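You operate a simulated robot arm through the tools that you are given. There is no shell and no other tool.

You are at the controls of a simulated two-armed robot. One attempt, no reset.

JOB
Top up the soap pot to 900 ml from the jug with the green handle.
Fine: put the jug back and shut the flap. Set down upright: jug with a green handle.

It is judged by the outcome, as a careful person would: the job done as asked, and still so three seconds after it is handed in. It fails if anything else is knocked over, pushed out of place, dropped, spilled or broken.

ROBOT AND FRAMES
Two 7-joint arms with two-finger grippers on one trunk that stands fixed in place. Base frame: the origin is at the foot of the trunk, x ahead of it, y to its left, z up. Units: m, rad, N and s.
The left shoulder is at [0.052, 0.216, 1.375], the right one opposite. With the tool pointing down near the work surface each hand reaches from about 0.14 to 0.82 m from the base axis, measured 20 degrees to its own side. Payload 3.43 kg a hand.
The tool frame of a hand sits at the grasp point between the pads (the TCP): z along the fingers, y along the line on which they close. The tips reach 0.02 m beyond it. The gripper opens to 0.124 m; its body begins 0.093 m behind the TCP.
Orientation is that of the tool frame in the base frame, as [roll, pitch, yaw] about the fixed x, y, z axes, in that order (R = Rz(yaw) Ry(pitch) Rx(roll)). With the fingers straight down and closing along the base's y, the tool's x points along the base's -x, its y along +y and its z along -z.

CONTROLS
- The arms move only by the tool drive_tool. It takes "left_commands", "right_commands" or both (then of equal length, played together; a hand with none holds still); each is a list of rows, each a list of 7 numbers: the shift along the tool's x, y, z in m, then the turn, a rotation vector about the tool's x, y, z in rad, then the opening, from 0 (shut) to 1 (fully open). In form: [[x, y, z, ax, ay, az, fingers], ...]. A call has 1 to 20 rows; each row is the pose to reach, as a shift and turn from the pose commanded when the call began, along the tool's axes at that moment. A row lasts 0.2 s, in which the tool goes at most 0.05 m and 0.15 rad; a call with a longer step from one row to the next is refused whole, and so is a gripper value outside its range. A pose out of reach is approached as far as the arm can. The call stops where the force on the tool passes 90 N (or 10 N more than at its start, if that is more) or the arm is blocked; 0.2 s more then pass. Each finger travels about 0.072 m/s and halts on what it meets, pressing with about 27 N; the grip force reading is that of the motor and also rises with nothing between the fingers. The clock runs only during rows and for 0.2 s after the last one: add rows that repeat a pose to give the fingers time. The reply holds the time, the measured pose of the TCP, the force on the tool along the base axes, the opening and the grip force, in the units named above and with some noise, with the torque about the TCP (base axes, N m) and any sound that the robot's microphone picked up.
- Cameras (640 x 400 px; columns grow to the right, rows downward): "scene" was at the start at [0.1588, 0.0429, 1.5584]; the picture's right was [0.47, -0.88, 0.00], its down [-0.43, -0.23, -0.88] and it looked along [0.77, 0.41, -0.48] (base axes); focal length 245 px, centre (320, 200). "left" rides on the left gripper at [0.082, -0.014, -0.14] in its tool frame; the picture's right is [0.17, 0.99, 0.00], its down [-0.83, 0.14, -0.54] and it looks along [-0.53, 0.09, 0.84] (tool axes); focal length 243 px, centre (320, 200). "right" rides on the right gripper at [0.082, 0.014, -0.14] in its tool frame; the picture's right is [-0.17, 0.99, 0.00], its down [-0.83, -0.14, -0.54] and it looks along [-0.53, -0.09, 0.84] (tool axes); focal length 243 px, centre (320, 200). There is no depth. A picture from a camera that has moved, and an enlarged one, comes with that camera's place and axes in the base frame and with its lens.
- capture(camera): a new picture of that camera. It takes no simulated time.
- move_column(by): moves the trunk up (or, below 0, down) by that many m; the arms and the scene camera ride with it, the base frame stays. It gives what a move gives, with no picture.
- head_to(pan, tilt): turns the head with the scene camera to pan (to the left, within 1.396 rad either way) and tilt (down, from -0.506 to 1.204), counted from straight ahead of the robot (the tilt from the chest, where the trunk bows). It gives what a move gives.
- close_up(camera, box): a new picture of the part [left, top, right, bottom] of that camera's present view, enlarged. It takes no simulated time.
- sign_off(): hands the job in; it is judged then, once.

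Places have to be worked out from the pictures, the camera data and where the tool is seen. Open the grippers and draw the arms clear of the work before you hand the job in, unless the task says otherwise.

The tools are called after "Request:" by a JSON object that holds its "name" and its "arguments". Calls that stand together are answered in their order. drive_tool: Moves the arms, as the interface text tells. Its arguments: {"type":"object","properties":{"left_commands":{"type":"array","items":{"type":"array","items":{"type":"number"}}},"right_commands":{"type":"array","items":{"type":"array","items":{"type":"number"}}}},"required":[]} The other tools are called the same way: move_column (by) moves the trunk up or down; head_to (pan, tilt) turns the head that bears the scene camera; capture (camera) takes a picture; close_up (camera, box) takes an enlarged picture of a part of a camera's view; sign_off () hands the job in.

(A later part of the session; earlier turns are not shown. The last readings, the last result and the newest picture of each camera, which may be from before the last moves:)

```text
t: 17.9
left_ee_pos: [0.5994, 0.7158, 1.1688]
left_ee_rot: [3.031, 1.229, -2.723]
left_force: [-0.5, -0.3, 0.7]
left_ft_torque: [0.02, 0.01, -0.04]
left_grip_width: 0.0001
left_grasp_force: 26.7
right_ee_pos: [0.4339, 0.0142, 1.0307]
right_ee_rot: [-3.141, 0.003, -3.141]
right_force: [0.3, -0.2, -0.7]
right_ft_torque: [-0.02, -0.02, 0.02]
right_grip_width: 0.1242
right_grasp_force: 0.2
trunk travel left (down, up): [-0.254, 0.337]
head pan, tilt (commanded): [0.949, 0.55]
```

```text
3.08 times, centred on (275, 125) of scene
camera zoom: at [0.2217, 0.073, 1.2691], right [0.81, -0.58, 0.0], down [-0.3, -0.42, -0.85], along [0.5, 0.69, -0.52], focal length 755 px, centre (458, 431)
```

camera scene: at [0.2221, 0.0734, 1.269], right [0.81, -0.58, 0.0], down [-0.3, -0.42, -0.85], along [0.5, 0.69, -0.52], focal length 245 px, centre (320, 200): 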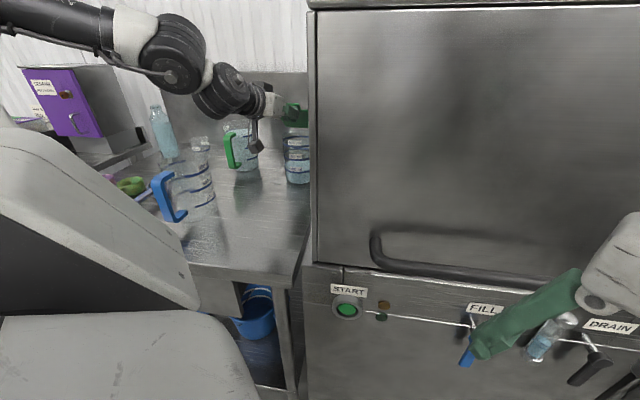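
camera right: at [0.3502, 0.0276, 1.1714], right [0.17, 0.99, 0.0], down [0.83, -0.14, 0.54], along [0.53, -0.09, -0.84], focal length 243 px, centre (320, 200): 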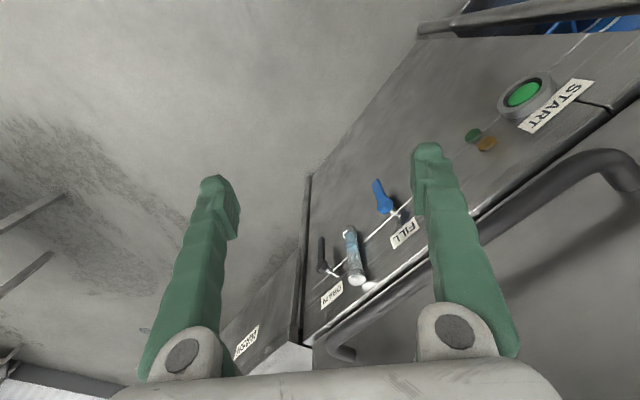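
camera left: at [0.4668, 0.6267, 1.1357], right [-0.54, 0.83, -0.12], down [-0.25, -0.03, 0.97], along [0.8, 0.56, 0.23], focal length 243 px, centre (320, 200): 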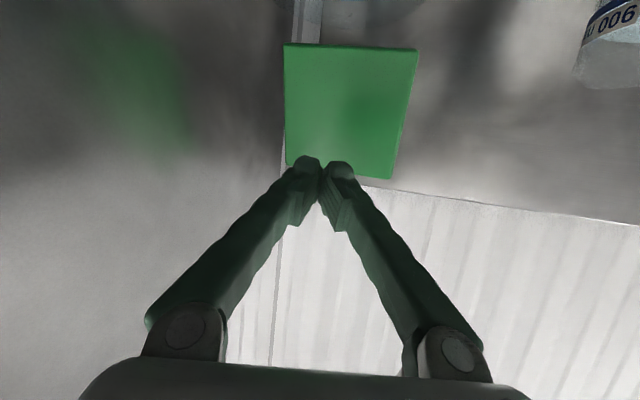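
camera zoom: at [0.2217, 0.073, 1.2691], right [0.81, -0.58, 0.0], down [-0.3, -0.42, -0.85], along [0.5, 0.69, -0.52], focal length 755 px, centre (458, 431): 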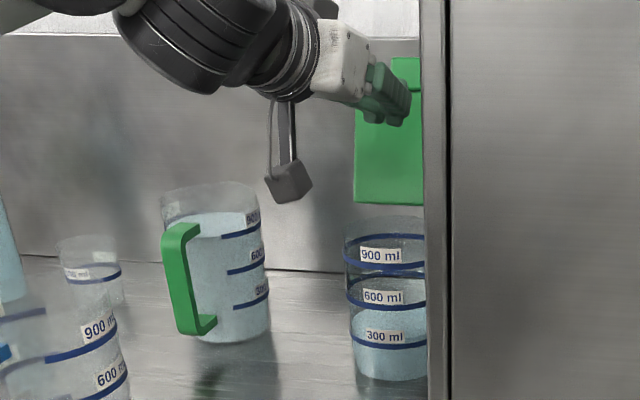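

The flap stays open on its own. Now I retreat toward the jug while turning the tool nearly downward (80° down, yaw 47° to match the handle) with fingers opening, staying high above everything.

Request:
{"name": "drive_tool", "arguments": {"left_commands": [[0.0009, 0.017, -0.011, -0.0191, 0.1171, -0.0292, 0.0], [0.0018, 0.034, -0.022, -0.0383, 0.2342, -0.0584, 0.0], [0.0027, 0.0511, -0.0329, -0.0574, 0.3512, -0.0876, 0.1], [0.0036, 0.0681, -0.0439, -0.0765, 0.4683, -0.1168, 0.2], [0.0045, 0.0851, -0.0549, -0.0957, 0.5854, -0.1461, 0.3], [0.0054, 0.1021, -0.0659, -0.1148, 0.7025, -0.1753, 0.4], [0.0063, 0.1191, -0.0769, -0.1339, 0.8196, -0.2045, 0.5], [0.0072, 0.1362, -0.0878, -0.153, 0.9366, -0.2337, 0.6], [0.0081, 0.1532, -0.0988, -0.1722, 1.0537, -0.2629, 0.7]]}}

Request:
{"name": "capture", "arguments": {"camera": "scene"}}

Request:
{"name": "capture", "arguments": {"camera": "left"}}

```text
t: 19.9
left_ee_pos: [0.4533, 0.7918, 1.191]
left_ee_rot: [3.13, 0.194, -2.336]
left_force: [0.8, -0.3, 0.7]
left_ft_torque: [0.0, 0.06, 0.0]
left_grip_width: 0.0869
left_grasp_force: 0.0
left hand out of reach, approached as far as the arm can: row 9
right_ee_pos: [0.4352, 0.0143, 1.0301]
right_ee_rot: [3.14, -0.002, 3.141]
right_force: [0.8, 0.4, -0.8]
right_ft_torque: [0.02, 0.04, 0.04]
right_grip_width: 0.1241
right_grasp_force: 0.1
trunk travel left (down, up): [-0.254, 0.337]
head pan, tilt (commanded): [0.949, 0.55]
```

```text
taken
camera scene: at [0.2243, 0.0731, 1.2685], right [0.81, -0.58, 0.0], down [-0.31, -0.42, -0.85], along [0.5, 0.69, -0.52], focal length 245 px, centre (320, 200)
```

scene: 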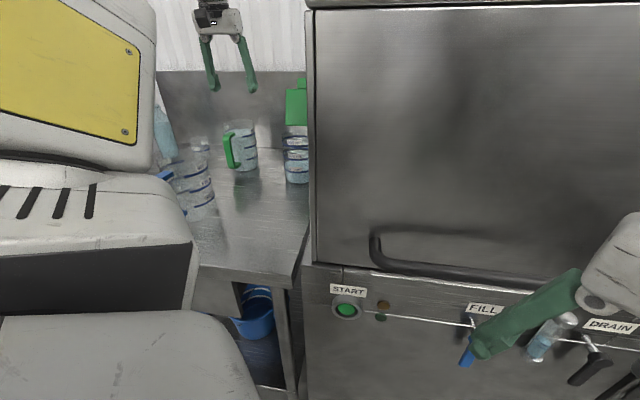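

```text
taken
camera left: at [0.3911, 0.7044, 1.3116], right [-0.83, 0.56, -0.02], down [0.4, 0.61, 0.69], along [0.4, 0.56, -0.72], focal length 243 px, centre (320, 200)
```

left: 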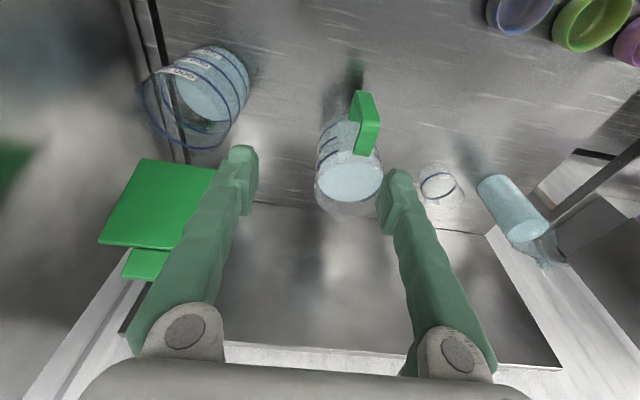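

The jug, its handle and the pot are all in view. I'll zoom in on the jug from this view to fix the handle position precisely.

Request:
{"name": "close_up", "arguments": {"camera": "left", "box": [290, 60, 430, 230]}}

Request:
{"name": "close_up", "arguments": {"camera": "scene", "box": [130, 80, 320, 230]}}

Request:
{"name": "close_up", "arguments": {"camera": "left", "box": [120, 30, 260, 160]}}

```text
2.35 times, centred on (360, 145) of left
camera zoom: at [0.3911, 0.7044, 1.3116], right [-0.83, 0.56, -0.02], down [0.4, 0.61, 0.69], along [0.4, 0.56, -0.72], focal length 571 px, centre (226, 329)
```

zoom: 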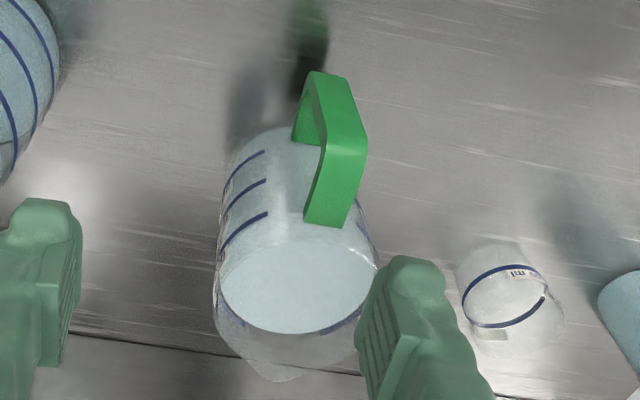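

```text
2.67 times, centred on (225, 155) of scene
camera zoom: at [0.2243, 0.0731, 1.2685], right [0.81, -0.58, 0.0], down [-0.31, -0.42, -0.85], along [0.5, 0.69, -0.52], focal length 654 px, centre (573, 320)
```

zoom: 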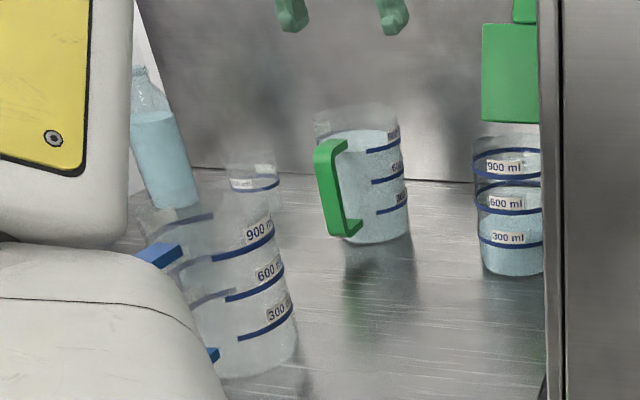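

```text
3.08 times, centred on (190, 95) of left
camera zoom: at [0.3911, 0.7044, 1.3116], right [-0.83, 0.56, -0.02], down [0.4, 0.61, 0.69], along [0.4, 0.56, -0.72], focal length 746 px, centre (720, 523)
```

zoom: 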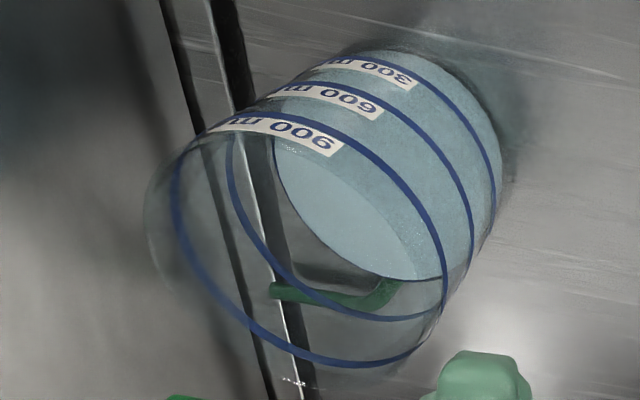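

The handle bar is vertical at about (0.42, 0.85), 22 mm wide, spanning z 0.93–1.03, with the handle plane at azimuth ~48°. The blue jug stands behind it, and pouring needs a large tilt, so I'll raise the trunk 0.15 m and test wrist ranges in free air before gripping.

Request:
{"name": "move_column", "arguments": {"by": 0.15}}

Request:
{"name": "capture", "arguments": {"camera": "scene"}}

```text
t: 21.6
left_ee_pos: [0.4127, 0.7914, 1.3766]
left_ee_rot: [-3.055, 0.279, -2.314]
left_force: [-0.8, 0.7, -0.1]
left_ft_torque: [-0.01, 0.02, 0.03]
left_grip_width: 0.0869
left_grasp_force: 0.0
right_ee_pos: [0.4338, 0.0139, 1.1799]
right_ee_rot: [-3.141, 0.001, 3.141]
right_force: [0.2, 0.4, 0.8]
right_ft_torque: [0.01, 0.0, 0.01]
right_grip_width: 0.1239
right_grasp_force: 0.0
trunk travel left (down, up): [-0.404, 0.187]
head pan, tilt (commanded): [0.949, 0.55]
```

```text
taken
camera scene: at [0.1838, 0.0734, 1.4191], right [0.81, -0.58, 0.0], down [-0.3, -0.42, -0.85], along [0.5, 0.69, -0.52], focal length 245 px, centre (320, 200)
```

scene: 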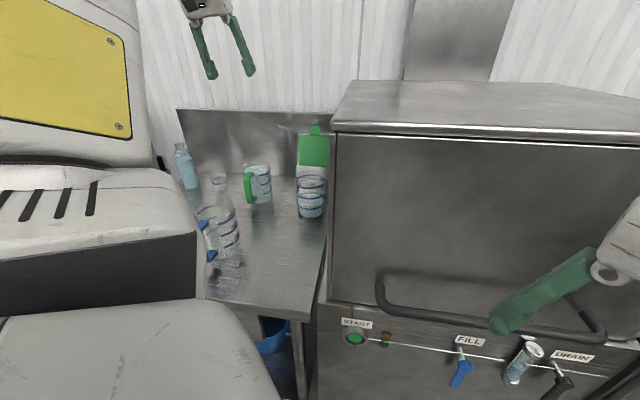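

I move the left hand toward the pouring spot in front of the pot (still high), to test how far the tool can pitch past vertical there.

Request:
{"name": "drive_tool", "arguments": {"left_commands": [[0.02, -0.025, 0.018, 0, 0, 0, 0.7], [0.04, -0.05, 0.037, 0, 0, 0, 0.7], [0.06, -0.074, 0.055, 0, 0, 0, 0.7], [0.079, -0.099, 0.074, 0, 0, 0, 0.7], [0.099, -0.124, 0.093, 0, 0, 0, 0.7], [0.1189, -0.1486, 0.1113, 0, 0, 0, 0.7]]}}

```text
t: 23.1
left_ee_pos: [0.4691, 0.6208, 1.2493]
left_ee_rot: [-3.056, 0.281, -2.313]
left_force: [0.5, 0.2, 0.1]
left_ft_torque: [0.01, 0.06, 0.04]
left_grip_width: 0.0866
left_grasp_force: 0.0
right_ee_pos: [0.4347, 0.015, 1.1796]
right_ee_rot: [3.14, -0.001, -3.141]
right_force: [0.2, 1.0, -0.1]
right_ft_torque: [0.02, 0.0, -0.02]
right_grip_width: 0.1242
right_grasp_force: 0.1
trunk travel left (down, up): [-0.404, 0.187]
head pan, tilt (commanded): [0.949, 0.55]
```

Position tracked exactly. Now I test tilting the tool past vertical by about 60° at this spot.

Request:
{"name": "drive_tool", "arguments": {"left_commands": [[0, 0, 0, 0, 0.14, 0, 0.7], [0, 0, 0, 0, 0.28, 0, 0.7], [0, 0, 0, 0, 0.42, 0, 0.7], [0, 0, 0, 0, 0.56, 0, 0.7], [0, 0, 0, 0, 0.7, 0, 0.7], [0, 0, 0, 0, 0.84, 0, 0.7], [0, 0, 0, 0, 0.98, 0, 0.7], [0, 0, 0, 0, 1.12, 0, 0.7]]}}

Request:
{"name": "capture", "arguments": {"camera": "scene"}}

```text
t: 24.9
left_ee_pos: [0.491, 0.5997, 1.1589]
left_ee_rot: [-2.932, -0.506, -2.361]
left_force: [4.3, 0.2, -0.5]
left_ft_torque: [-0.11, 0.39, -0.21]
left_grip_width: 0.0866
left_grasp_force: 0.0
left hand out of reach, approached as far as the arm can: row 4, 5, 6, 7, 8
right_ee_pos: [0.4347, 0.0153, 1.1798]
right_ee_rot: [-3.14, -0.001, 3.141]
right_force: [0.5, 0.0, -0.2]
right_ft_torque: [-0.04, -0.03, 0.02]
right_grip_width: 0.124
right_grasp_force: 0.1
trunk travel left (down, up): [-0.404, 0.187]
head pan, tilt (commanded): [0.949, 0.55]
```

```text
taken
camera scene: at [0.1846, 0.0751, 1.4189], right [0.81, -0.58, 0.0], down [-0.3, -0.43, -0.85], along [0.5, 0.69, -0.52], focal length 245 px, centre (320, 200)
```

scene: 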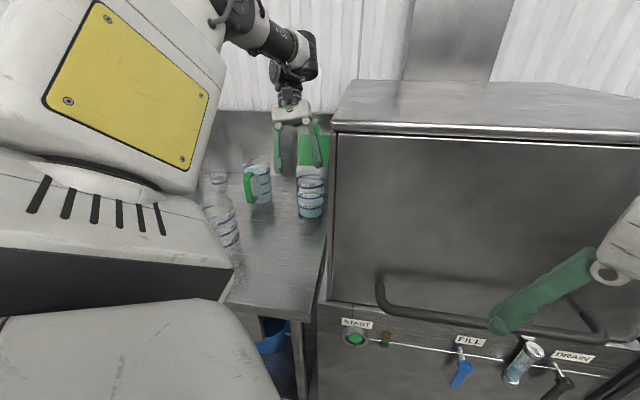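

At this height the tool reaches about 119° (29° past vertical) only with the hand lower, so a higher shoulder should give more range. I raise the trunk another 0.15 m and re-test.

Request:
{"name": "move_column", "arguments": {"by": 0.15}}

```text
t: 26.6
left_ee_pos: [0.4946, 0.5996, 1.3119]
left_ee_rot: [-2.922, -0.501, -2.395]
left_force: [0.1, -0.4, -0.5]
left_ft_torque: [-0.02, 0.03, 0.01]
left_grip_width: 0.0868
left_grasp_force: 0.0
right_ee_pos: [0.4341, 0.0146, 1.3285]
right_ee_rot: [-3.141, -0.002, 3.141]
right_force: [0.3, -0.3, -0.1]
right_ft_torque: [-0.03, 0.01, 0.0]
right_grip_width: 0.1241
right_grasp_force: 0.0
trunk travel left (down, up): [-0.554, 0.037]
head pan, tilt (commanded): [0.949, 0.55]
```

Trunk is now near its top. I lower the hand to pouring height (z≈1.17) and continue tilting toward 140° to see the limit.

Request:
{"name": "drive_tool", "arguments": {"left_commands": [[-0.016, 0.008, 0.031, 0, 0, 0, 0.7], [-0.033, 0.015, 0.061, 0, 0, 0, 0.7], [-0.049, 0.023, 0.092, 0, 0, 0, 0.7], [-0.065, 0.031, 0.1225, 0, 0, 0, 0.7], [-0.065, 0.031, 0.1225, -0.04, 0.09, -0.028, 0.7], [-0.065, 0.031, 0.1225, -0.08, 0.181, -0.055, 0.7], [-0.065, 0.031, 0.1225, -0.12, 0.272, -0.083, 0.7], [-0.065, 0.031, 0.1225, -0.159, 0.362, -0.111, 0.7]]}}

Request:
{"name": "capture", "arguments": {"camera": "scene"}}

```text
t: 28.2
left_ee_pos: [0.4914, 0.6071, 1.1631]
left_ee_rot: [-3.052, -0.718, -2.372]
left_force: [-1.5, -8.9, -47.3]
left_ft_torque: [0.36, 1.7, -0.33]
left_grip_width: 0.0871
left_grasp_force: 0.1
right_ee_pos: [0.4335, 0.0157, 1.33]
right_ee_rot: [-3.141, 0.0, -3.14]
right_force: [0.2, -0.9, 0.6]
right_ft_torque: [0.0, 0.02, -0.02]
right_grip_width: 0.1241
right_grasp_force: 0.0
trunk travel left (down, up): [-0.554, 0.037]
head pan, tilt (commanded): [0.949, 0.55]
stopped in row 7 (left hand): the force on the tool passed its limit at 247 N (the readings are from after the stop); the commanded pose is now the measured one
```

```text
taken
camera scene: at [0.1042, 0.0749, 1.5898], right [0.81, -0.58, 0.0], down [-0.3, -0.43, -0.85], along [0.5, 0.69, -0.52], focal length 245 px, centre (320, 200)
```

scene: 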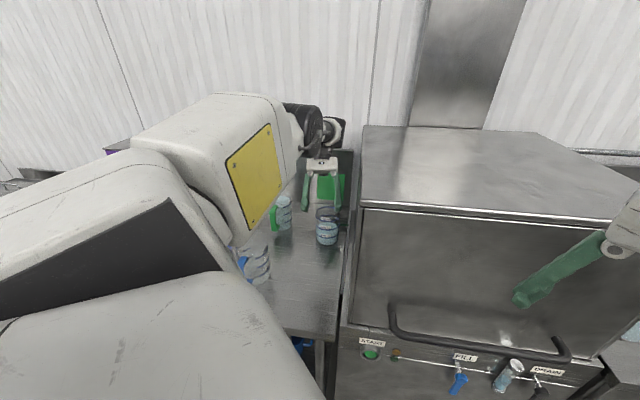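

The wrist fold stopped at ~131° – the gripper's camera side evidently met the forearm, nothing on the counter. I unfold immediately.

Request:
{"name": "drive_tool", "arguments": {"left_commands": [[0, 0, 0, 0, -0.1, 0, 0.7], [0, 0, 0, 0, -0.22, 0, 0.7], [0, 0, 0, 0, -0.35, 0, 0.7], [0, 0, 0, 0, -0.48, 0, 0.7]]}}

Request:
{"name": "capture", "arguments": {"camera": "scene"}}

Request:
{"name": "capture", "arguments": {"camera": "left"}}

```text
t: 29.2
left_ee_pos: [0.4899, 0.6045, 1.167]
left_ee_rot: [-3.069, -0.241, -2.332]
left_force: [0.1, 0.4, 0.9]
left_ft_torque: [0.0, -0.04, 0.03]
left_grip_width: 0.0867
left_grasp_force: 0.0
right_ee_pos: [0.431, 0.0147, 1.3309]
right_ee_rot: [-3.142, 0.004, -3.141]
right_force: [-0.7, -0.2, 0.5]
right_ft_torque: [-0.02, -0.03, 0.0]
right_grip_width: 0.1239
right_grasp_force: 0.1
trunk travel left (down, up): [-0.554, 0.037]
head pan, tilt (commanded): [0.949, 0.55]
```

```text
taken
camera scene: at [0.1018, 0.0734, 1.59], right [0.81, -0.58, 0.0], down [-0.3, -0.42, -0.85], along [0.5, 0.69, -0.52], focal length 245 px, centre (320, 200)
```

scene: 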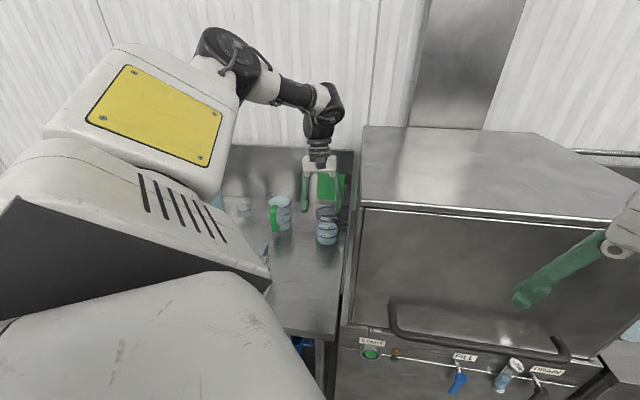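

```text
taken
camera left: at [0.4597, 0.5699, 1.3211], right [-0.84, 0.55, -0.03], down [0.51, 0.8, 0.31], along [0.2, 0.25, -0.95], focal length 243 px, centre (320, 200)
```

left: 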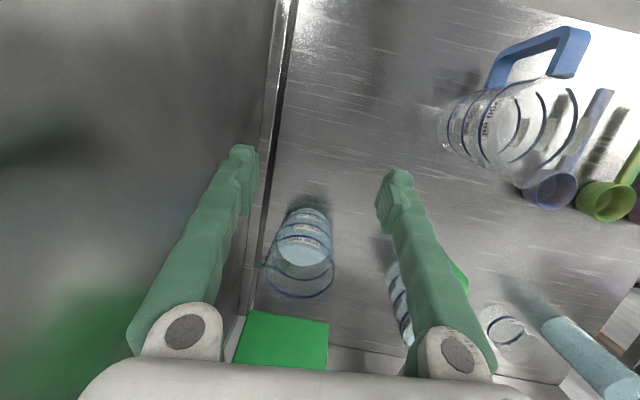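

All objects are as they were and the force has cleared. My plan: grip the handle from above (fingers along the bar), carry the jug to free counter in front, set it down, and regrip at a low pitch for pouring. First move above the handle.

Request:
{"name": "drive_tool", "arguments": {"left_commands": [[-0.015, 0.0266, -0.0125, -0.0088, -0.0521, -0.0017, 0.7], [-0.0301, 0.0532, -0.025, -0.0176, -0.1041, -0.0034, 0.7], [-0.0452, 0.0797, -0.0374, -0.0264, -0.1562, -0.0051, 0.7], [-0.0603, 0.1063, -0.0499, -0.0352, -0.2082, -0.0068, 0.7], [-0.0753, 0.1329, -0.0624, -0.044, -0.2603, -0.0084, 0.7], [-0.0904, 0.1595, -0.0749, -0.0528, -0.3123, -0.0101, 0.7], [-0.1054, 0.186, -0.0873, -0.0616, -0.3644, -0.0118, 0.7], [-0.1205, 0.2126, -0.0998, -0.0704, -0.4164, -0.0135, 0.7]]}}

Request:
{"name": "capture", "arguments": {"camera": "left"}}

```text
t: 31.0
left_ee_pos: [0.4261, 0.8567, 1.2166]
left_ee_rot: [3.141, 0.172, -2.303]
left_force: [-0.9, -0.4, 0.0]
left_ft_torque: [-0.05, -0.01, 0.01]
left_grip_width: 0.0869
left_grasp_force: 0.0
right_ee_pos: [0.4339, 0.0149, 1.3309]
right_ee_rot: [-3.142, 0.002, -3.141]
right_force: [-1.1, -1.2, 0.4]
right_ft_torque: [-0.03, -0.04, 0.0]
right_grip_width: 0.1239
right_grasp_force: 0.2
trunk travel left (down, up): [-0.554, 0.037]
head pan, tilt (commanded): [0.949, 0.55]
```

```text
taken
camera left: at [0.3652, 0.7708, 1.3395], right [-0.84, 0.54, -0.03], down [0.38, 0.63, 0.67], along [0.38, 0.56, -0.74], focal length 243 px, centre (320, 200)
```

left: 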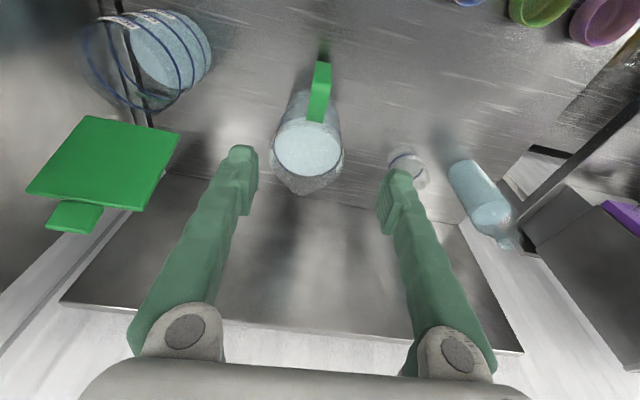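

The hand is right above the handle with the planned orientation. I descend to just above the handle top and check alignment.

Request:
{"name": "drive_tool", "arguments": {"left_commands": [[0.0062, -0.0003, 0.0337, 0, 0, 0, 0.7], [0.0123, -0.0005, 0.0674, 0, 0, 0, 0.7], [0.0185, -0.0008, 0.101, 0, 0, 0, 0.7], [0.0247, -0.0011, 0.1347, 0, 0, 0, 0.7]]}}

Request:
{"name": "capture", "arguments": {"camera": "left"}}

Request:
{"name": "capture", "arguments": {"camera": "scene"}}

```text
t: 32.0
left_ee_pos: [0.4275, 0.8548, 1.0806]
left_ee_rot: [-3.141, 0.173, -2.303]
left_force: [0.3, 0.1, 0.0]
left_ft_torque: [-0.04, -0.01, 0.03]
left_grip_width: 0.0869
left_grasp_force: 0.0
right_ee_pos: [0.4334, 0.0155, 1.331]
right_ee_rot: [3.14, -0.002, 3.14]
right_force: [0.2, -0.2, -0.2]
right_ft_torque: [-0.04, 0.05, -0.01]
right_grip_width: 0.1243
right_grasp_force: 0.1
trunk travel left (down, up): [-0.554, 0.037]
head pan, tilt (commanded): [0.949, 0.55]
```

```text
taken
camera left: at [0.3678, 0.7687, 1.2032], right [-0.84, 0.54, -0.03], down [0.38, 0.63, 0.67], along [0.38, 0.56, -0.74], focal length 243 px, centre (320, 200)
```

left: 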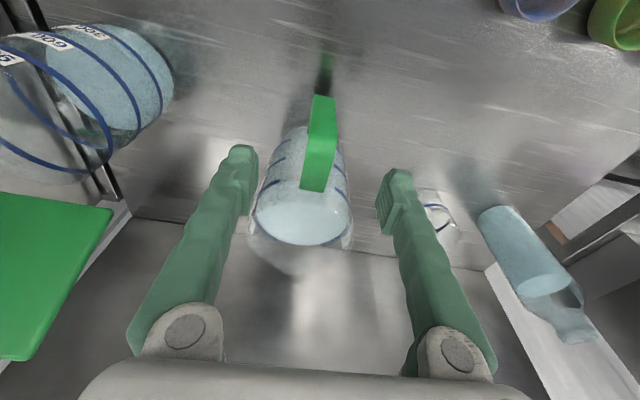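

```text
taken
camera scene: at [0.1045, 0.0745, 1.5897], right [0.81, -0.58, 0.0], down [-0.3, -0.43, -0.85], along [0.5, 0.69, -0.52], focal length 245 px, centre (320, 200)
```

scene: 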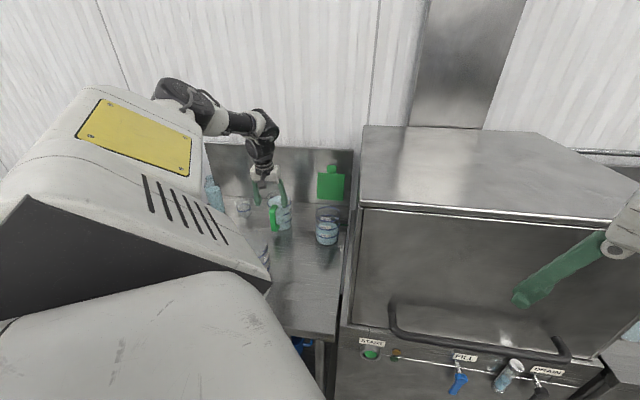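

Lateral alignment is within a millimetre and the bar is where computed. I descend so the fingers straddle the bar (TCP z≈0.975), then close.

Request:
{"name": "drive_tool", "arguments": {"left_commands": [[0.0056, 0.0005, 0.0295, 0, 0, 0, 0.7], [0.0112, 0.0008, 0.059, 0, 0, 0, 0.7], [0.0165, 0.001, 0.0885, 0, 0, 0, 0.7], [0.0192, 0.001, 0.104, 0, 0, 0, 0.7]]}}

Request:
{"name": "capture", "arguments": {"camera": "left"}}

Request:
{"name": "close_up", "arguments": {"camera": "scene", "box": [220, 130, 360, 260]}}

```text
t: 33.0
left_ee_pos: [0.4247, 0.8542, 0.9753]
left_ee_rot: [-3.141, 0.172, -2.301]
left_force: [0.3, 0.5, 0.3]
left_ft_torque: [-0.03, -0.02, 0.0]
left_grip_width: 0.087
left_grasp_force: 0.1
right_ee_pos: [0.4337, 0.0151, 1.3304]
right_ee_rot: [3.141, 0.0, 3.141]
right_force: [0.5, 0.4, 0.7]
right_ft_torque: [0.01, -0.01, -0.01]
right_grip_width: 0.1241
right_grasp_force: 0.0
trunk travel left (down, up): [-0.554, 0.037]
head pan, tilt (commanded): [0.949, 0.55]
```

```text
taken
camera left: at [0.366, 0.7678, 1.0987], right [-0.84, 0.54, -0.03], down [0.38, 0.63, 0.67], along [0.38, 0.56, -0.74], focal length 243 px, centre (320, 200)
```

left: 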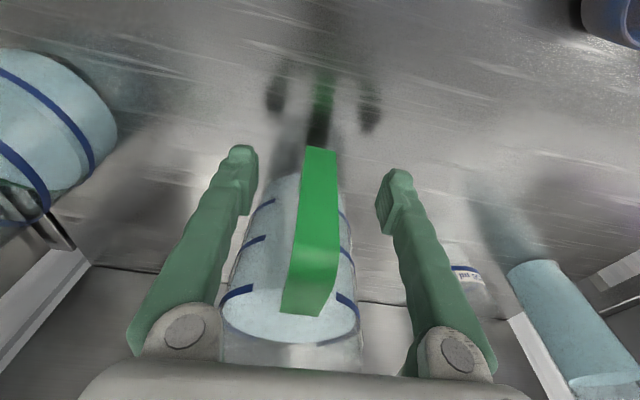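

```text
3.08 times, centred on (290, 195) of scene
camera zoom: at [0.1043, 0.0736, 1.5897], right [0.81, -0.58, 0.0], down [-0.3, -0.42, -0.85], along [0.5, 0.69, -0.52], focal length 755 px, centre (412, 215)
```

zoom: 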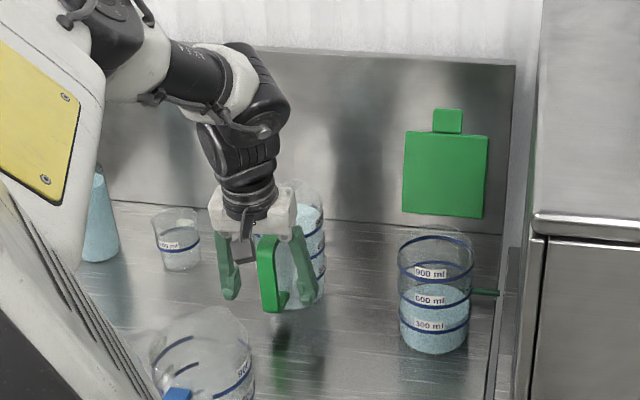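

The bar lies between the fingers and centred. I close the gripper on it.

Request:
{"name": "drive_tool", "arguments": {"left_commands": [[0, 0, 0, 0, 0, 0, 0.4], [0, 0, 0, 0, 0, 0, 0.2], [0, 0, 0, 0, 0, 0, 0.1], [0, 0, 0, 0, 0, 0, 0.0], [0, 0, 0, 0, 0, 0, 0.0], [0, 0, 0, 0, 0, 0, 0.0]]}}

Request:
{"name": "capture", "arguments": {"camera": "left"}}

```text
t: 34.4
left_ee_pos: [0.4261, 0.8529, 0.976]
left_ee_rot: [3.139, 0.172, -2.303]
left_force: [2.0, -2.1, -0.2]
left_ft_torque: [-0.11, 0.09, -0.1]
left_grip_width: 0.0214
left_grasp_force: 26.6
right_ee_pos: [0.4344, 0.0141, 1.3309]
right_ee_rot: [-3.141, 0.002, -3.14]
right_force: [0.1, -0.1, 0.1]
right_ft_torque: [-0.03, -0.01, -0.02]
right_grip_width: 0.124
right_grasp_force: 0.1
trunk travel left (down, up): [-0.554, 0.037]
head pan, tilt (commanded): [0.949, 0.55]
```

```text
taken
camera left: at [0.366, 0.7675, 1.099], right [-0.84, 0.54, -0.03], down [0.38, 0.63, 0.67], along [0.38, 0.56, -0.74], focal length 243 px, centre (320, 200)
```

left: 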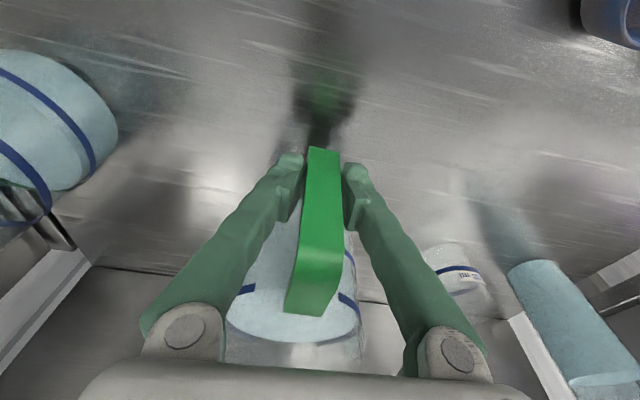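

The grip is firm at 21 mm. I test with a tiny lift of 8 mm to see whether the jug stays upright in the grip.

Request:
{"name": "drive_tool", "arguments": {"left_commands": [[-0.0005, 0, -0.0027, 0, 0, 0, 0], [-0.0009, 0, -0.0053, 0, 0, 0, 0], [-0.0014, 0, -0.0079, 0, 0, 0, 0], [-0.0014, 0, -0.0079, 0, 0, 0, 0]]}}

Request:
{"name": "capture", "arguments": {"camera": "left"}}

Request:
{"name": "close_up", "arguments": {"camera": "scene", "box": [220, 130, 360, 260]}}

```text
t: 35.4
left_ee_pos: [0.4266, 0.8559, 0.9821]
left_ee_rot: [3.139, 0.171, -2.302]
left_force: [0.2, -0.7, -9.2]
left_ft_torque: [-0.4, 0.36, -0.01]
left_grip_width: 0.0213
left_grasp_force: 27.0
right_ee_pos: [0.434, 0.015, 1.3299]
right_ee_rot: [-3.141, -0.001, -3.141]
right_force: [-0.2, -0.2, 0.6]
right_ft_torque: [0.03, -0.01, 0.0]
right_grip_width: 0.1244
right_grasp_force: 0.1
trunk travel left (down, up): [-0.554, 0.037]
head pan, tilt (commanded): [0.949, 0.55]
```

```text
taken
camera left: at [0.3655, 0.7689, 1.1055], right [-0.84, 0.54, -0.03], down [0.38, 0.63, 0.67], along [0.38, 0.56, -0.74], focal length 243 px, centre (320, 200)
```

left: 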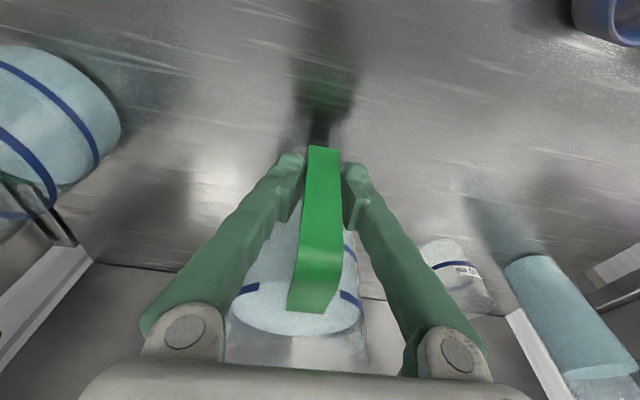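

```text
3.08 times, centred on (290, 195) of scene
camera zoom: at [0.1047, 0.0746, 1.5897], right [0.81, -0.58, 0.0], down [-0.3, -0.43, -0.85], along [0.5, 0.69, -0.52], focal length 755 px, centre (412, 215)
```

zoom: 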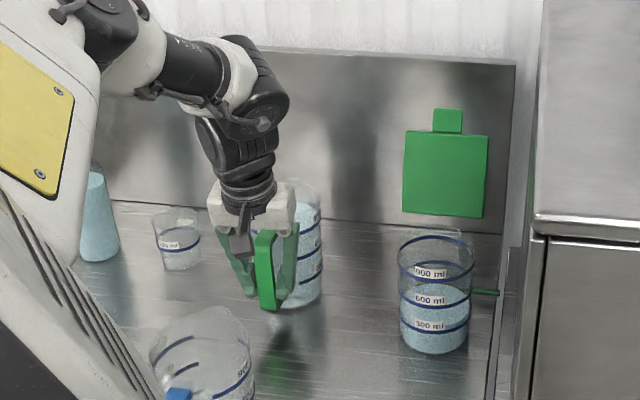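

The force shows 9.2 N carried and torque 0.54 N·m. I lift another 12 mm and compare to see if it's fully airborne and level.

Request:
{"name": "drive_tool", "arguments": {"left_commands": [[-0.0007, 0, -0.0039, 0, 0, 0, 0], [-0.0014, 0, -0.0079, 0, 0, 0, 0], [-0.0021, 0, -0.0118, 0, 0, 0, 0], [-0.0021, 0, -0.0118, 0, 0, 0, 0]]}}

Request:
{"name": "capture", "arguments": {"camera": "left"}}

Request:
{"name": "close_up", "arguments": {"camera": "scene", "box": [240, 170, 320, 250]}}

```text
t: 36.4
left_ee_pos: [0.4255, 0.8552, 0.9941]
left_ee_rot: [3.141, 0.171, -2.3]
left_force: [-0.4, -0.8, -9.7]
left_ft_torque: [-0.42, 0.35, -0.04]
left_grip_width: 0.021
left_grasp_force: 27.0
right_ee_pos: [0.4337, 0.0162, 1.3298]
right_ee_rot: [3.141, 0.001, 3.141]
right_force: [0.6, -0.1, -0.1]
right_ft_torque: [0.01, -0.05, -0.02]
right_grip_width: 0.1238
right_grasp_force: 0.1
trunk travel left (down, up): [-0.554, 0.037]
head pan, tilt (commanded): [0.949, 0.55]
```

```text
taken
camera left: at [0.3661, 0.769, 1.1169], right [-0.84, 0.54, -0.03], down [0.38, 0.63, 0.67], along [0.38, 0.56, -0.74], focal length 243 px, centre (320, 200)
```

left: 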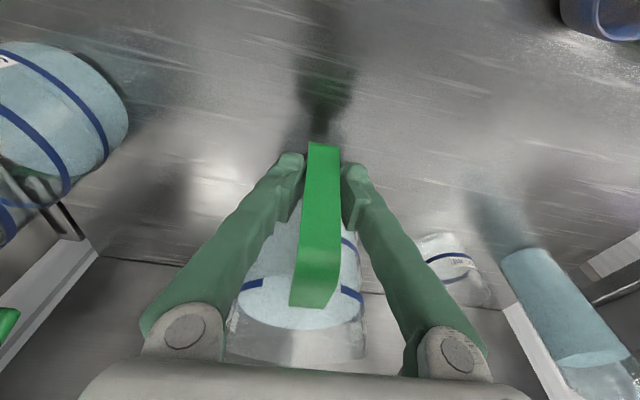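

```text
5.00 times, centred on (280, 210) of scene
camera zoom: at [0.1049, 0.0747, 1.5896], right [0.81, -0.58, 0.0], down [-0.3, -0.43, -0.85], along [0.5, 0.69, -0.52], focal length 1226 px, centre (520, 150)
```

zoom: 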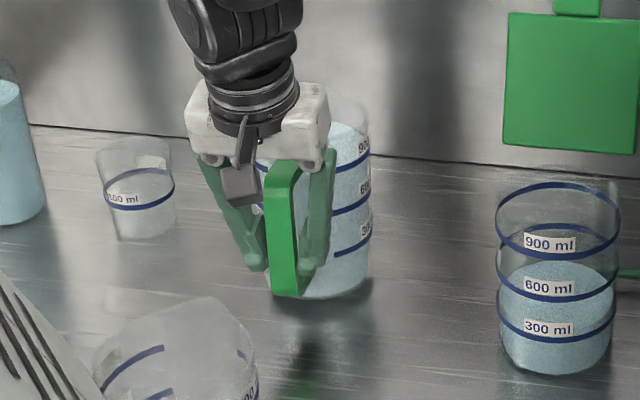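

I'll zoom in the wrist view to see whether the jug has tilted or slid in the grip.

Request:
{"name": "close_up", "arguments": {"camera": "left", "box": [200, 130, 420, 380]}}

Request:
{"name": "head_to", "arguments": {"pan": 0.95, "tilt": 0.6}}

Request:
{"name": "close_up", "arguments": {"camera": "scene", "box": [255, 160, 315, 235]}}

```text
1.60 times, centred on (310, 255) of left
camera zoom: at [0.3661, 0.769, 1.1169], right [-0.84, 0.54, -0.03], down [0.38, 0.63, 0.67], along [0.38, 0.56, -0.74], focal length 388 px, centre (336, 112)
```

zoom: 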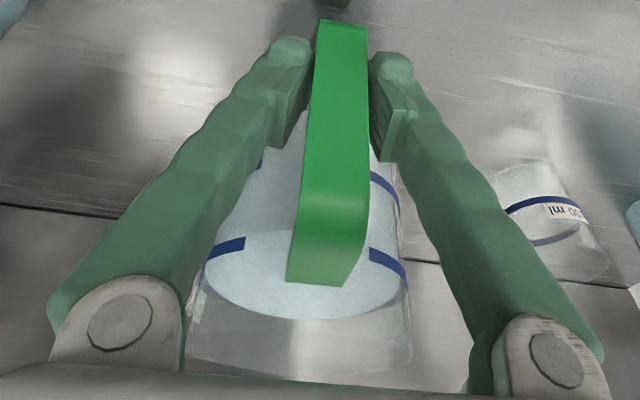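

```text
t: 37.0
left_ee_pos: [0.4258, 0.8556, 0.9942]
left_ee_rot: [3.14, 0.17, -2.302]
left_force: [1.1, -0.7, -7.9]
left_ft_torque: [-0.36, 0.29, 0.01]
left_grip_width: 0.0214
left_grasp_force: 27.1
right_ee_pos: [0.4355, 0.0148, 1.3306]
right_ee_rot: [3.141, 0.001, 3.14]
right_force: [-0.3, -0.5, 0.6]
right_ft_torque: [-0.01, 0.04, 0.01]
right_grip_width: 0.1239
right_grasp_force: 0.0
trunk travel left (down, up): [-0.554, 0.037]
head pan, tilt (commanded): [0.949, 0.6]
```

```text
5.33 times, centred on (285, 198) of scene
camera zoom: at [0.104, 0.0735, 1.5852], right [0.81, -0.58, 0.0], down [-0.33, -0.46, -0.82], along [0.48, 0.67, -0.57], focal length 1308 px, centre (507, 213)
```

zoom: 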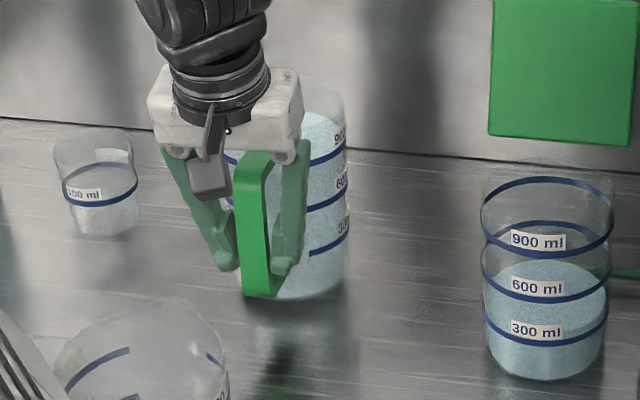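

The jug appears lifted ~1 cm but the load reading dropped; I'll hold still a moment to see whether it's creeping in the grip.

Request:
{"name": "drive_tool", "arguments": {"left_commands": [[0, 0, 0, 0, 0, 0, 0], [0, 0, 0, 0, 0, 0, 0], [0, 0, 0, 0, 0, 0, 0]]}}

Request:
{"name": "close_up", "arguments": {"camera": "left", "box": [200, 130, 420, 380]}}

Request:
{"name": "close_up", "arguments": {"camera": "scene", "box": [255, 160, 315, 235]}}

```text
t: 37.8
left_ee_pos: [0.4264, 0.8548, 0.9945]
left_ee_rot: [3.14, 0.17, -2.303]
left_force: [0.3, 0.8, -8.4]
left_ft_torque: [-0.21, 0.2, -0.01]
left_grip_width: 0.021
left_grasp_force: 27.2
right_ee_pos: [0.4353, 0.0151, 1.3299]
right_ee_rot: [-3.141, 0.0, -3.142]
right_force: [0.0, 0.0, -0.5]
right_ft_torque: [0.0, -0.02, 0.01]
right_grip_width: 0.1237
right_grasp_force: 0.0
trunk travel left (down, up): [-0.554, 0.037]
head pan, tilt (commanded): [0.949, 0.6]
```

```text
1.60 times, centred on (310, 255) of left
camera zoom: at [0.3662, 0.7688, 1.1171], right [-0.84, 0.54, -0.03], down [0.38, 0.63, 0.67], along [0.38, 0.56, -0.74], focal length 388 px, centre (336, 112)
```

zoom: 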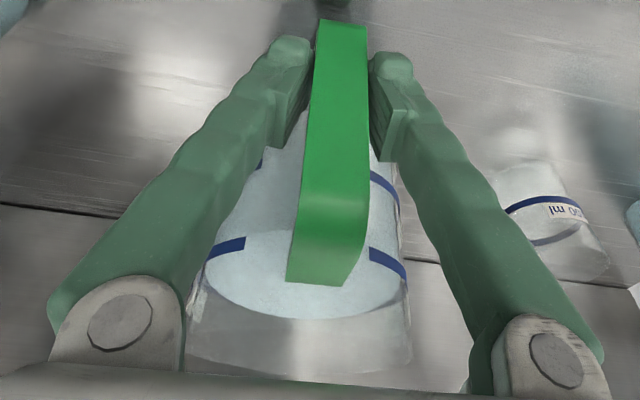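

```text
5.33 times, centred on (285, 198) of scene
camera zoom: at [0.1039, 0.0734, 1.5852], right [0.81, -0.58, 0.0], down [-0.33, -0.46, -0.82], along [0.48, 0.67, -0.57], focal length 1308 px, centre (507, 213)
```

zoom: 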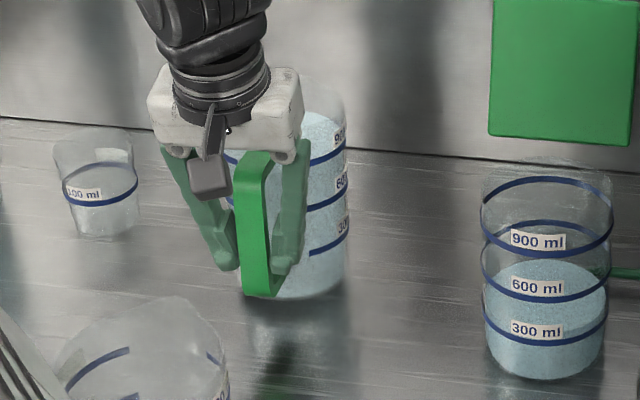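

The torque keeps relaxing: the handle grip can't hold this heavy jug level (its front edge still rests on the counter). I'll set it back down, release, and instead grip the jug's body (≈0.105 m wide, fits the 0.124 m opening) with the handle between the fingers.

Request:
{"name": "drive_tool", "arguments": {"left_commands": [[0.0007, 0, 0.0039, 0, 0, 0, 0], [0.0014, 0, 0.0079, 0, 0, 0, 0], [0.0021, 0, 0.0118, 0, 0, 0, 0], [0.0026, 0, 0.0148, 0, 0, 0, 0], [0.0026, 0, 0.0148, 0, 0, 0, 0]]}}

Request:
{"name": "capture", "arguments": {"camera": "left"}}

```text
t: 39.0
left_ee_pos: [0.4254, 0.854, 0.98]
left_ee_rot: [3.14, 0.175, -2.301]
left_force: [-2.7, -2.7, 2.5]
left_ft_torque: [0.48, -0.47, -0.02]
left_grip_width: 0.0211
left_grasp_force: 26.6
right_ee_pos: [0.4334, 0.0141, 1.3304]
right_ee_rot: [3.14, 0.001, 3.141]
right_force: [0.2, 0.0, -1.1]
right_ft_torque: [-0.02, 0.03, -0.02]
right_grip_width: 0.1241
right_grasp_force: 0.1
trunk travel left (down, up): [-0.554, 0.037]
head pan, tilt (commanded): [0.949, 0.6]
```

```text
taken
camera left: at [0.3645, 0.7671, 1.1031], right [-0.84, 0.54, -0.03], down [0.38, 0.63, 0.67], along [0.38, 0.56, -0.74], focal length 243 px, centre (320, 200)
```

left: 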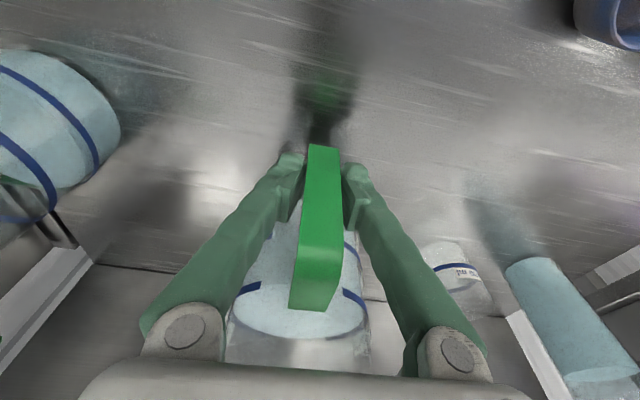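

The jug is back on the counter (load reversed slightly). I open the fingers and then pull up out of the handle.

Request:
{"name": "drive_tool", "arguments": {"left_commands": [[0, 0, 0, 0, 0, 0, 0.2], [0, 0, 0, 0, 0, 0, 0.4], [0, 0, 0, 0, 0, 0, 0.6], [0, 0, 0, 0, 0, 0, 0.8], [0, 0, 0, 0, 0, 0, 0.8], [-0.005, 0, -0.03, 0, 0, 0, 0.8], [-0.01, 0, -0.065, 0, 0, 0, 0.8], [-0.017, 0, -0.1, 0, 0, 0, 0.8], [-0.025, 0, -0.14, 0, 0, 0, 0.8]]}}

Request:
{"name": "capture", "arguments": {"camera": "left"}}

Request:
{"name": "close_up", "arguments": {"camera": "scene", "box": [240, 150, 350, 250]}}

```text
t: 41.0
left_ee_pos: [0.4245, 0.8499, 1.1245]
left_ee_rot: [3.139, 0.173, -2.306]
left_force: [0.6, -0.6, 0.5]
left_ft_torque: [0.04, 0.0, 0.03]
left_grip_width: 0.0991
left_grasp_force: 0.1
right_ee_pos: [0.4327, 0.0122, 1.3302]
right_ee_rot: [3.139, 0.002, -3.141]
right_force: [0.3, -0.5, 0.2]
right_ft_torque: [0.03, 0.01, -0.01]
right_grip_width: 0.1238
right_grasp_force: 0.0
trunk travel left (down, up): [-0.554, 0.037]
head pan, tilt (commanded): [0.949, 0.6]
```

```text
taken
camera left: at [0.3648, 0.7643, 1.2468], right [-0.84, 0.54, -0.03], down [0.38, 0.63, 0.67], along [0.38, 0.56, -0.74], focal length 243 px, centre (320, 200)
```

left: 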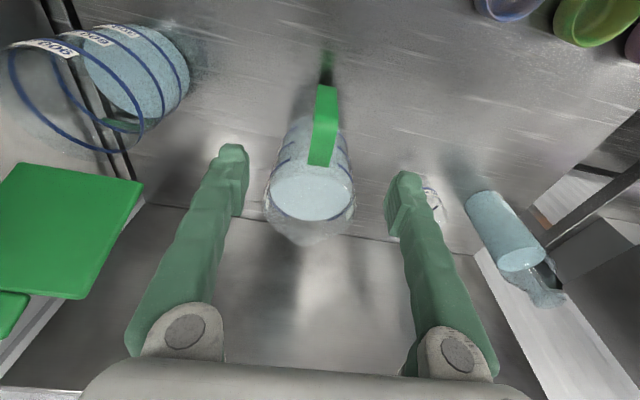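

```text
4.00 times, centred on (295, 200) of scene
camera zoom: at [0.1027, 0.0708, 1.5854], right [0.81, -0.58, 0.0], down [-0.33, -0.46, -0.83], along [0.48, 0.67, -0.56], focal length 981 px, centre (420, 200)
```

zoom: 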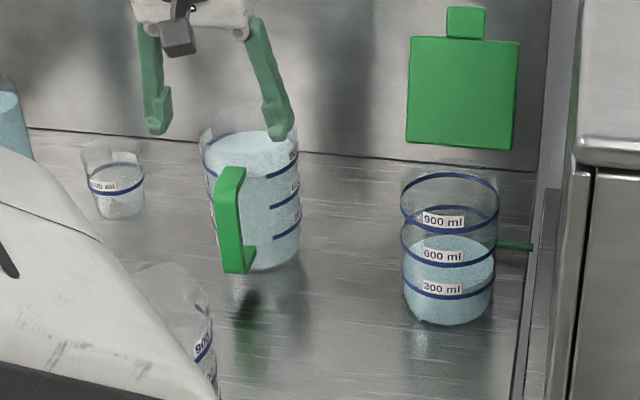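

The jug stands upright. I'll re-measure its axis, rim and width from this overhead view.

Request:
{"name": "close_up", "arguments": {"camera": "left", "box": [240, 70, 380, 250]}}

Request:
{"name": "close_up", "arguments": {"camera": "scene", "box": [280, 165, 340, 230]}}

```text
2.22 times, centred on (310, 160) of left
camera zoom: at [0.3648, 0.7643, 1.2468], right [-0.84, 0.54, -0.03], down [0.38, 0.63, 0.67], along [0.38, 0.56, -0.74], focal length 539 px, centre (342, 289)
```

zoom: 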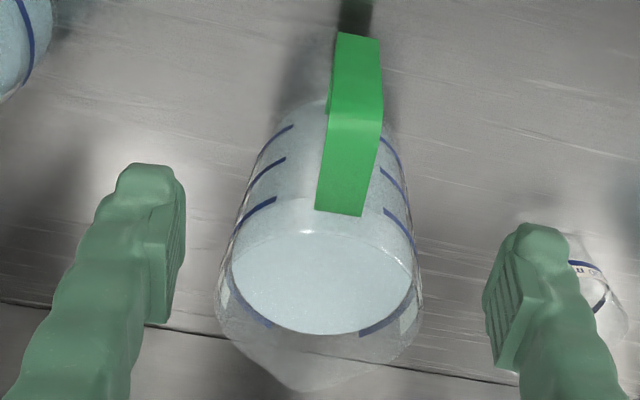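

```text
6.15 times, centred on (310, 198) of scene
camera zoom: at [0.1027, 0.0708, 1.5854], right [0.81, -0.58, 0.0], down [-0.33, -0.46, -0.83], along [0.48, 0.67, -0.56], focal length 1510 px, centre (382, 215)
```

zoom: 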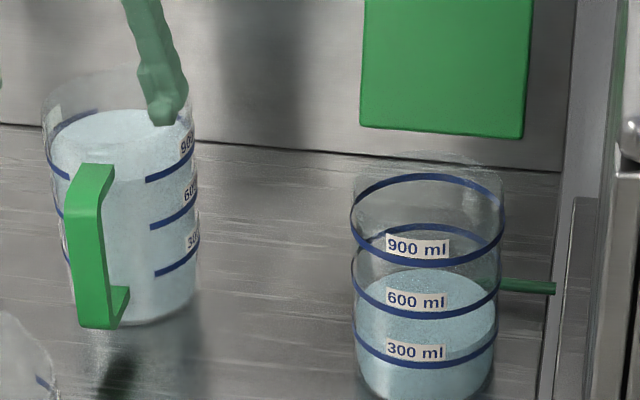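

Measured: jug axis ≈ (0.4835, 0.9175), tapered body ≈0.102 m across at grip height, handle plane az ≈48°, liquid level z≈1.03. I open fully and pitch the hand to 45° so I can slide the fingers along both sides of the body.

Request:
{"name": "drive_tool", "arguments": {"left_commands": [[0, 0, 0, 0, -0.122, 0, 0.9], [0, 0, 0, 0, -0.244, 0, 1.0], [0, 0, 0, 0, -0.367, 0, 1.0], [0, 0, 0, 0, -0.49, 0, 1.0], [0, 0, 0, 0, -0.612, 0, 1.0]]}}

Request:
{"name": "capture", "arguments": {"camera": "left"}}

Request:
{"name": "capture", "arguments": {"camera": "scene"}}

```text
t: 42.2
left_ee_pos: [0.4236, 0.8536, 1.1231]
left_ee_rot: [3.139, 0.788, -2.304]
left_force: [0.3, 0.2, 0.2]
left_ft_torque: [0.01, 0.0, -0.05]
left_grip_width: 0.1241
left_grasp_force: 0.0
right_ee_pos: [0.4321, 0.0146, 1.3312]
right_ee_rot: [-3.142, 0.002, 3.141]
right_force: [0.3, -0.8, 0.2]
right_ft_torque: [0.0, -0.01, -0.02]
right_grip_width: 0.1243
right_grasp_force: 0.1
trunk travel left (down, up): [-0.554, 0.037]
head pan, tilt (commanded): [0.949, 0.6]
```

```text
taken
camera left: at [0.3296, 0.7287, 1.1629], right [-0.81, 0.57, -0.12], down [0.03, 0.24, 0.97], along [0.58, 0.78, -0.22], focal length 243 px, centre (320, 200)
```

left: 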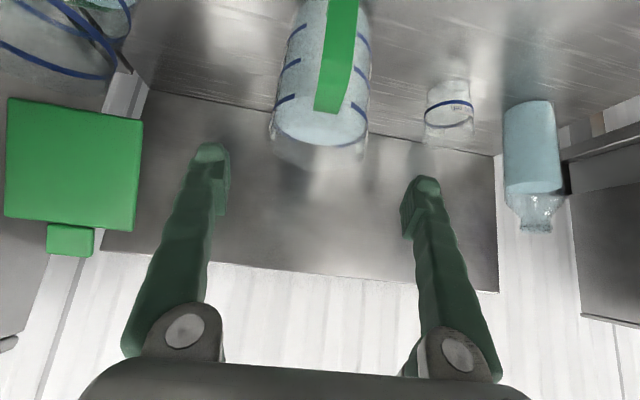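

```text
taken
camera scene: at [0.1021, 0.0721, 1.5854], right [0.81, -0.58, 0.0], down [-0.33, -0.46, -0.83], along [0.48, 0.67, -0.56], focal length 245 px, centre (320, 200)
```

scene: 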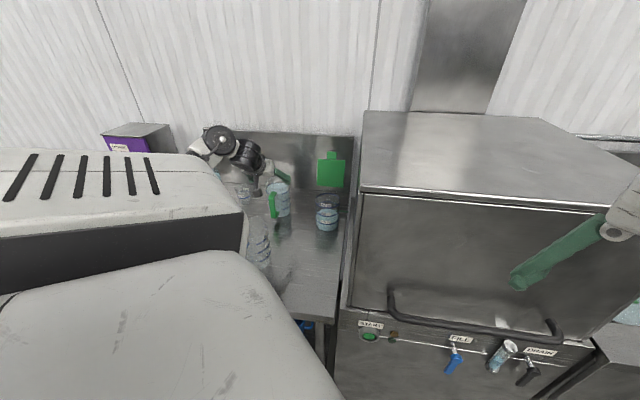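

Hand is centred on the jug's plane. I advance 60 % of the way down-forward with fingers fully open and check side clearances.

Request:
{"name": "drive_tool", "arguments": {"left_commands": [[0.0037, -0.0003, 0.0202, 0, 0, 0, 1.0], [0.0074, -0.0005, 0.0405, 0, 0, 0, 1.0], [0.0111, -0.0008, 0.0607, 0, 0, 0, 1.0], [0.0148, -0.001, 0.0809, 0, 0, 0, 1.0]]}}

Request:
{"name": "capture", "arguments": {"camera": "left"}}

Request:
{"name": "close_up", "arguments": {"camera": "scene", "box": [220, 130, 350, 250]}}

```text
t: 43.2
left_ee_pos: [0.4575, 0.8905, 1.0554]
left_ee_rot: [3.139, 0.782, -2.302]
left_force: [0.1, -0.4, 0.0]
left_ft_torque: [0.0, -0.01, 0.03]
left_grip_width: 0.1242
left_grasp_force: 0.0
right_ee_pos: [0.4344, 0.0145, 1.3294]
right_ee_rot: [3.141, -0.001, 3.141]
right_force: [0.1, -0.5, 0.2]
right_ft_torque: [0.01, -0.01, 0.02]
right_grip_width: 0.124
right_grasp_force: 0.1
trunk travel left (down, up): [-0.554, 0.037]
head pan, tilt (commanded): [0.949, 0.6]
```

```text
taken
camera left: at [0.3627, 0.7639, 1.0938], right [-0.81, 0.57, -0.12], down [0.04, 0.25, 0.97], along [0.58, 0.78, -0.22], focal length 243 px, centre (320, 200)
```

left: 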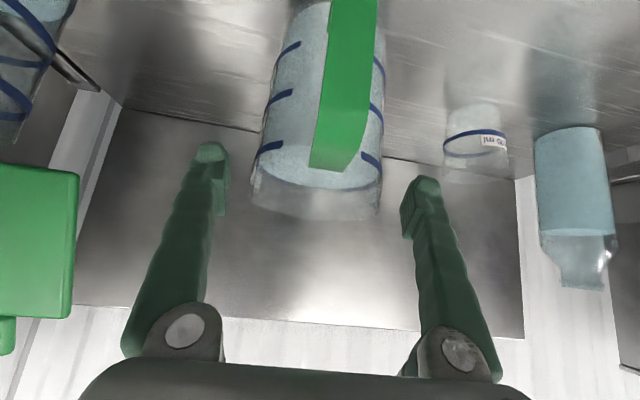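

```text
3.33 times, centred on (285, 190) of scene
camera zoom: at [0.1037, 0.0731, 1.5852], right [0.81, -0.58, 0.0], down [-0.33, -0.46, -0.82], along [0.48, 0.67, -0.57], focal length 818 px, centre (437, 233)
```

zoom: 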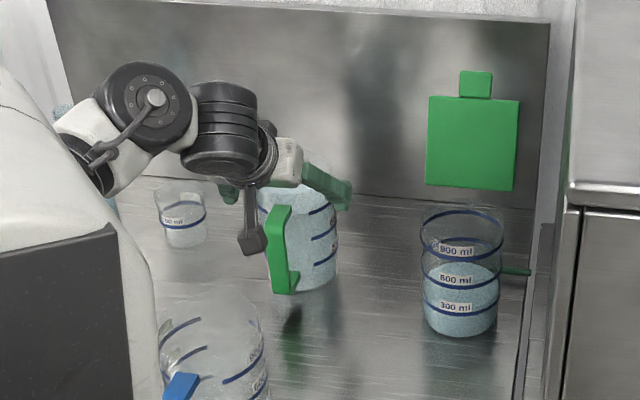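

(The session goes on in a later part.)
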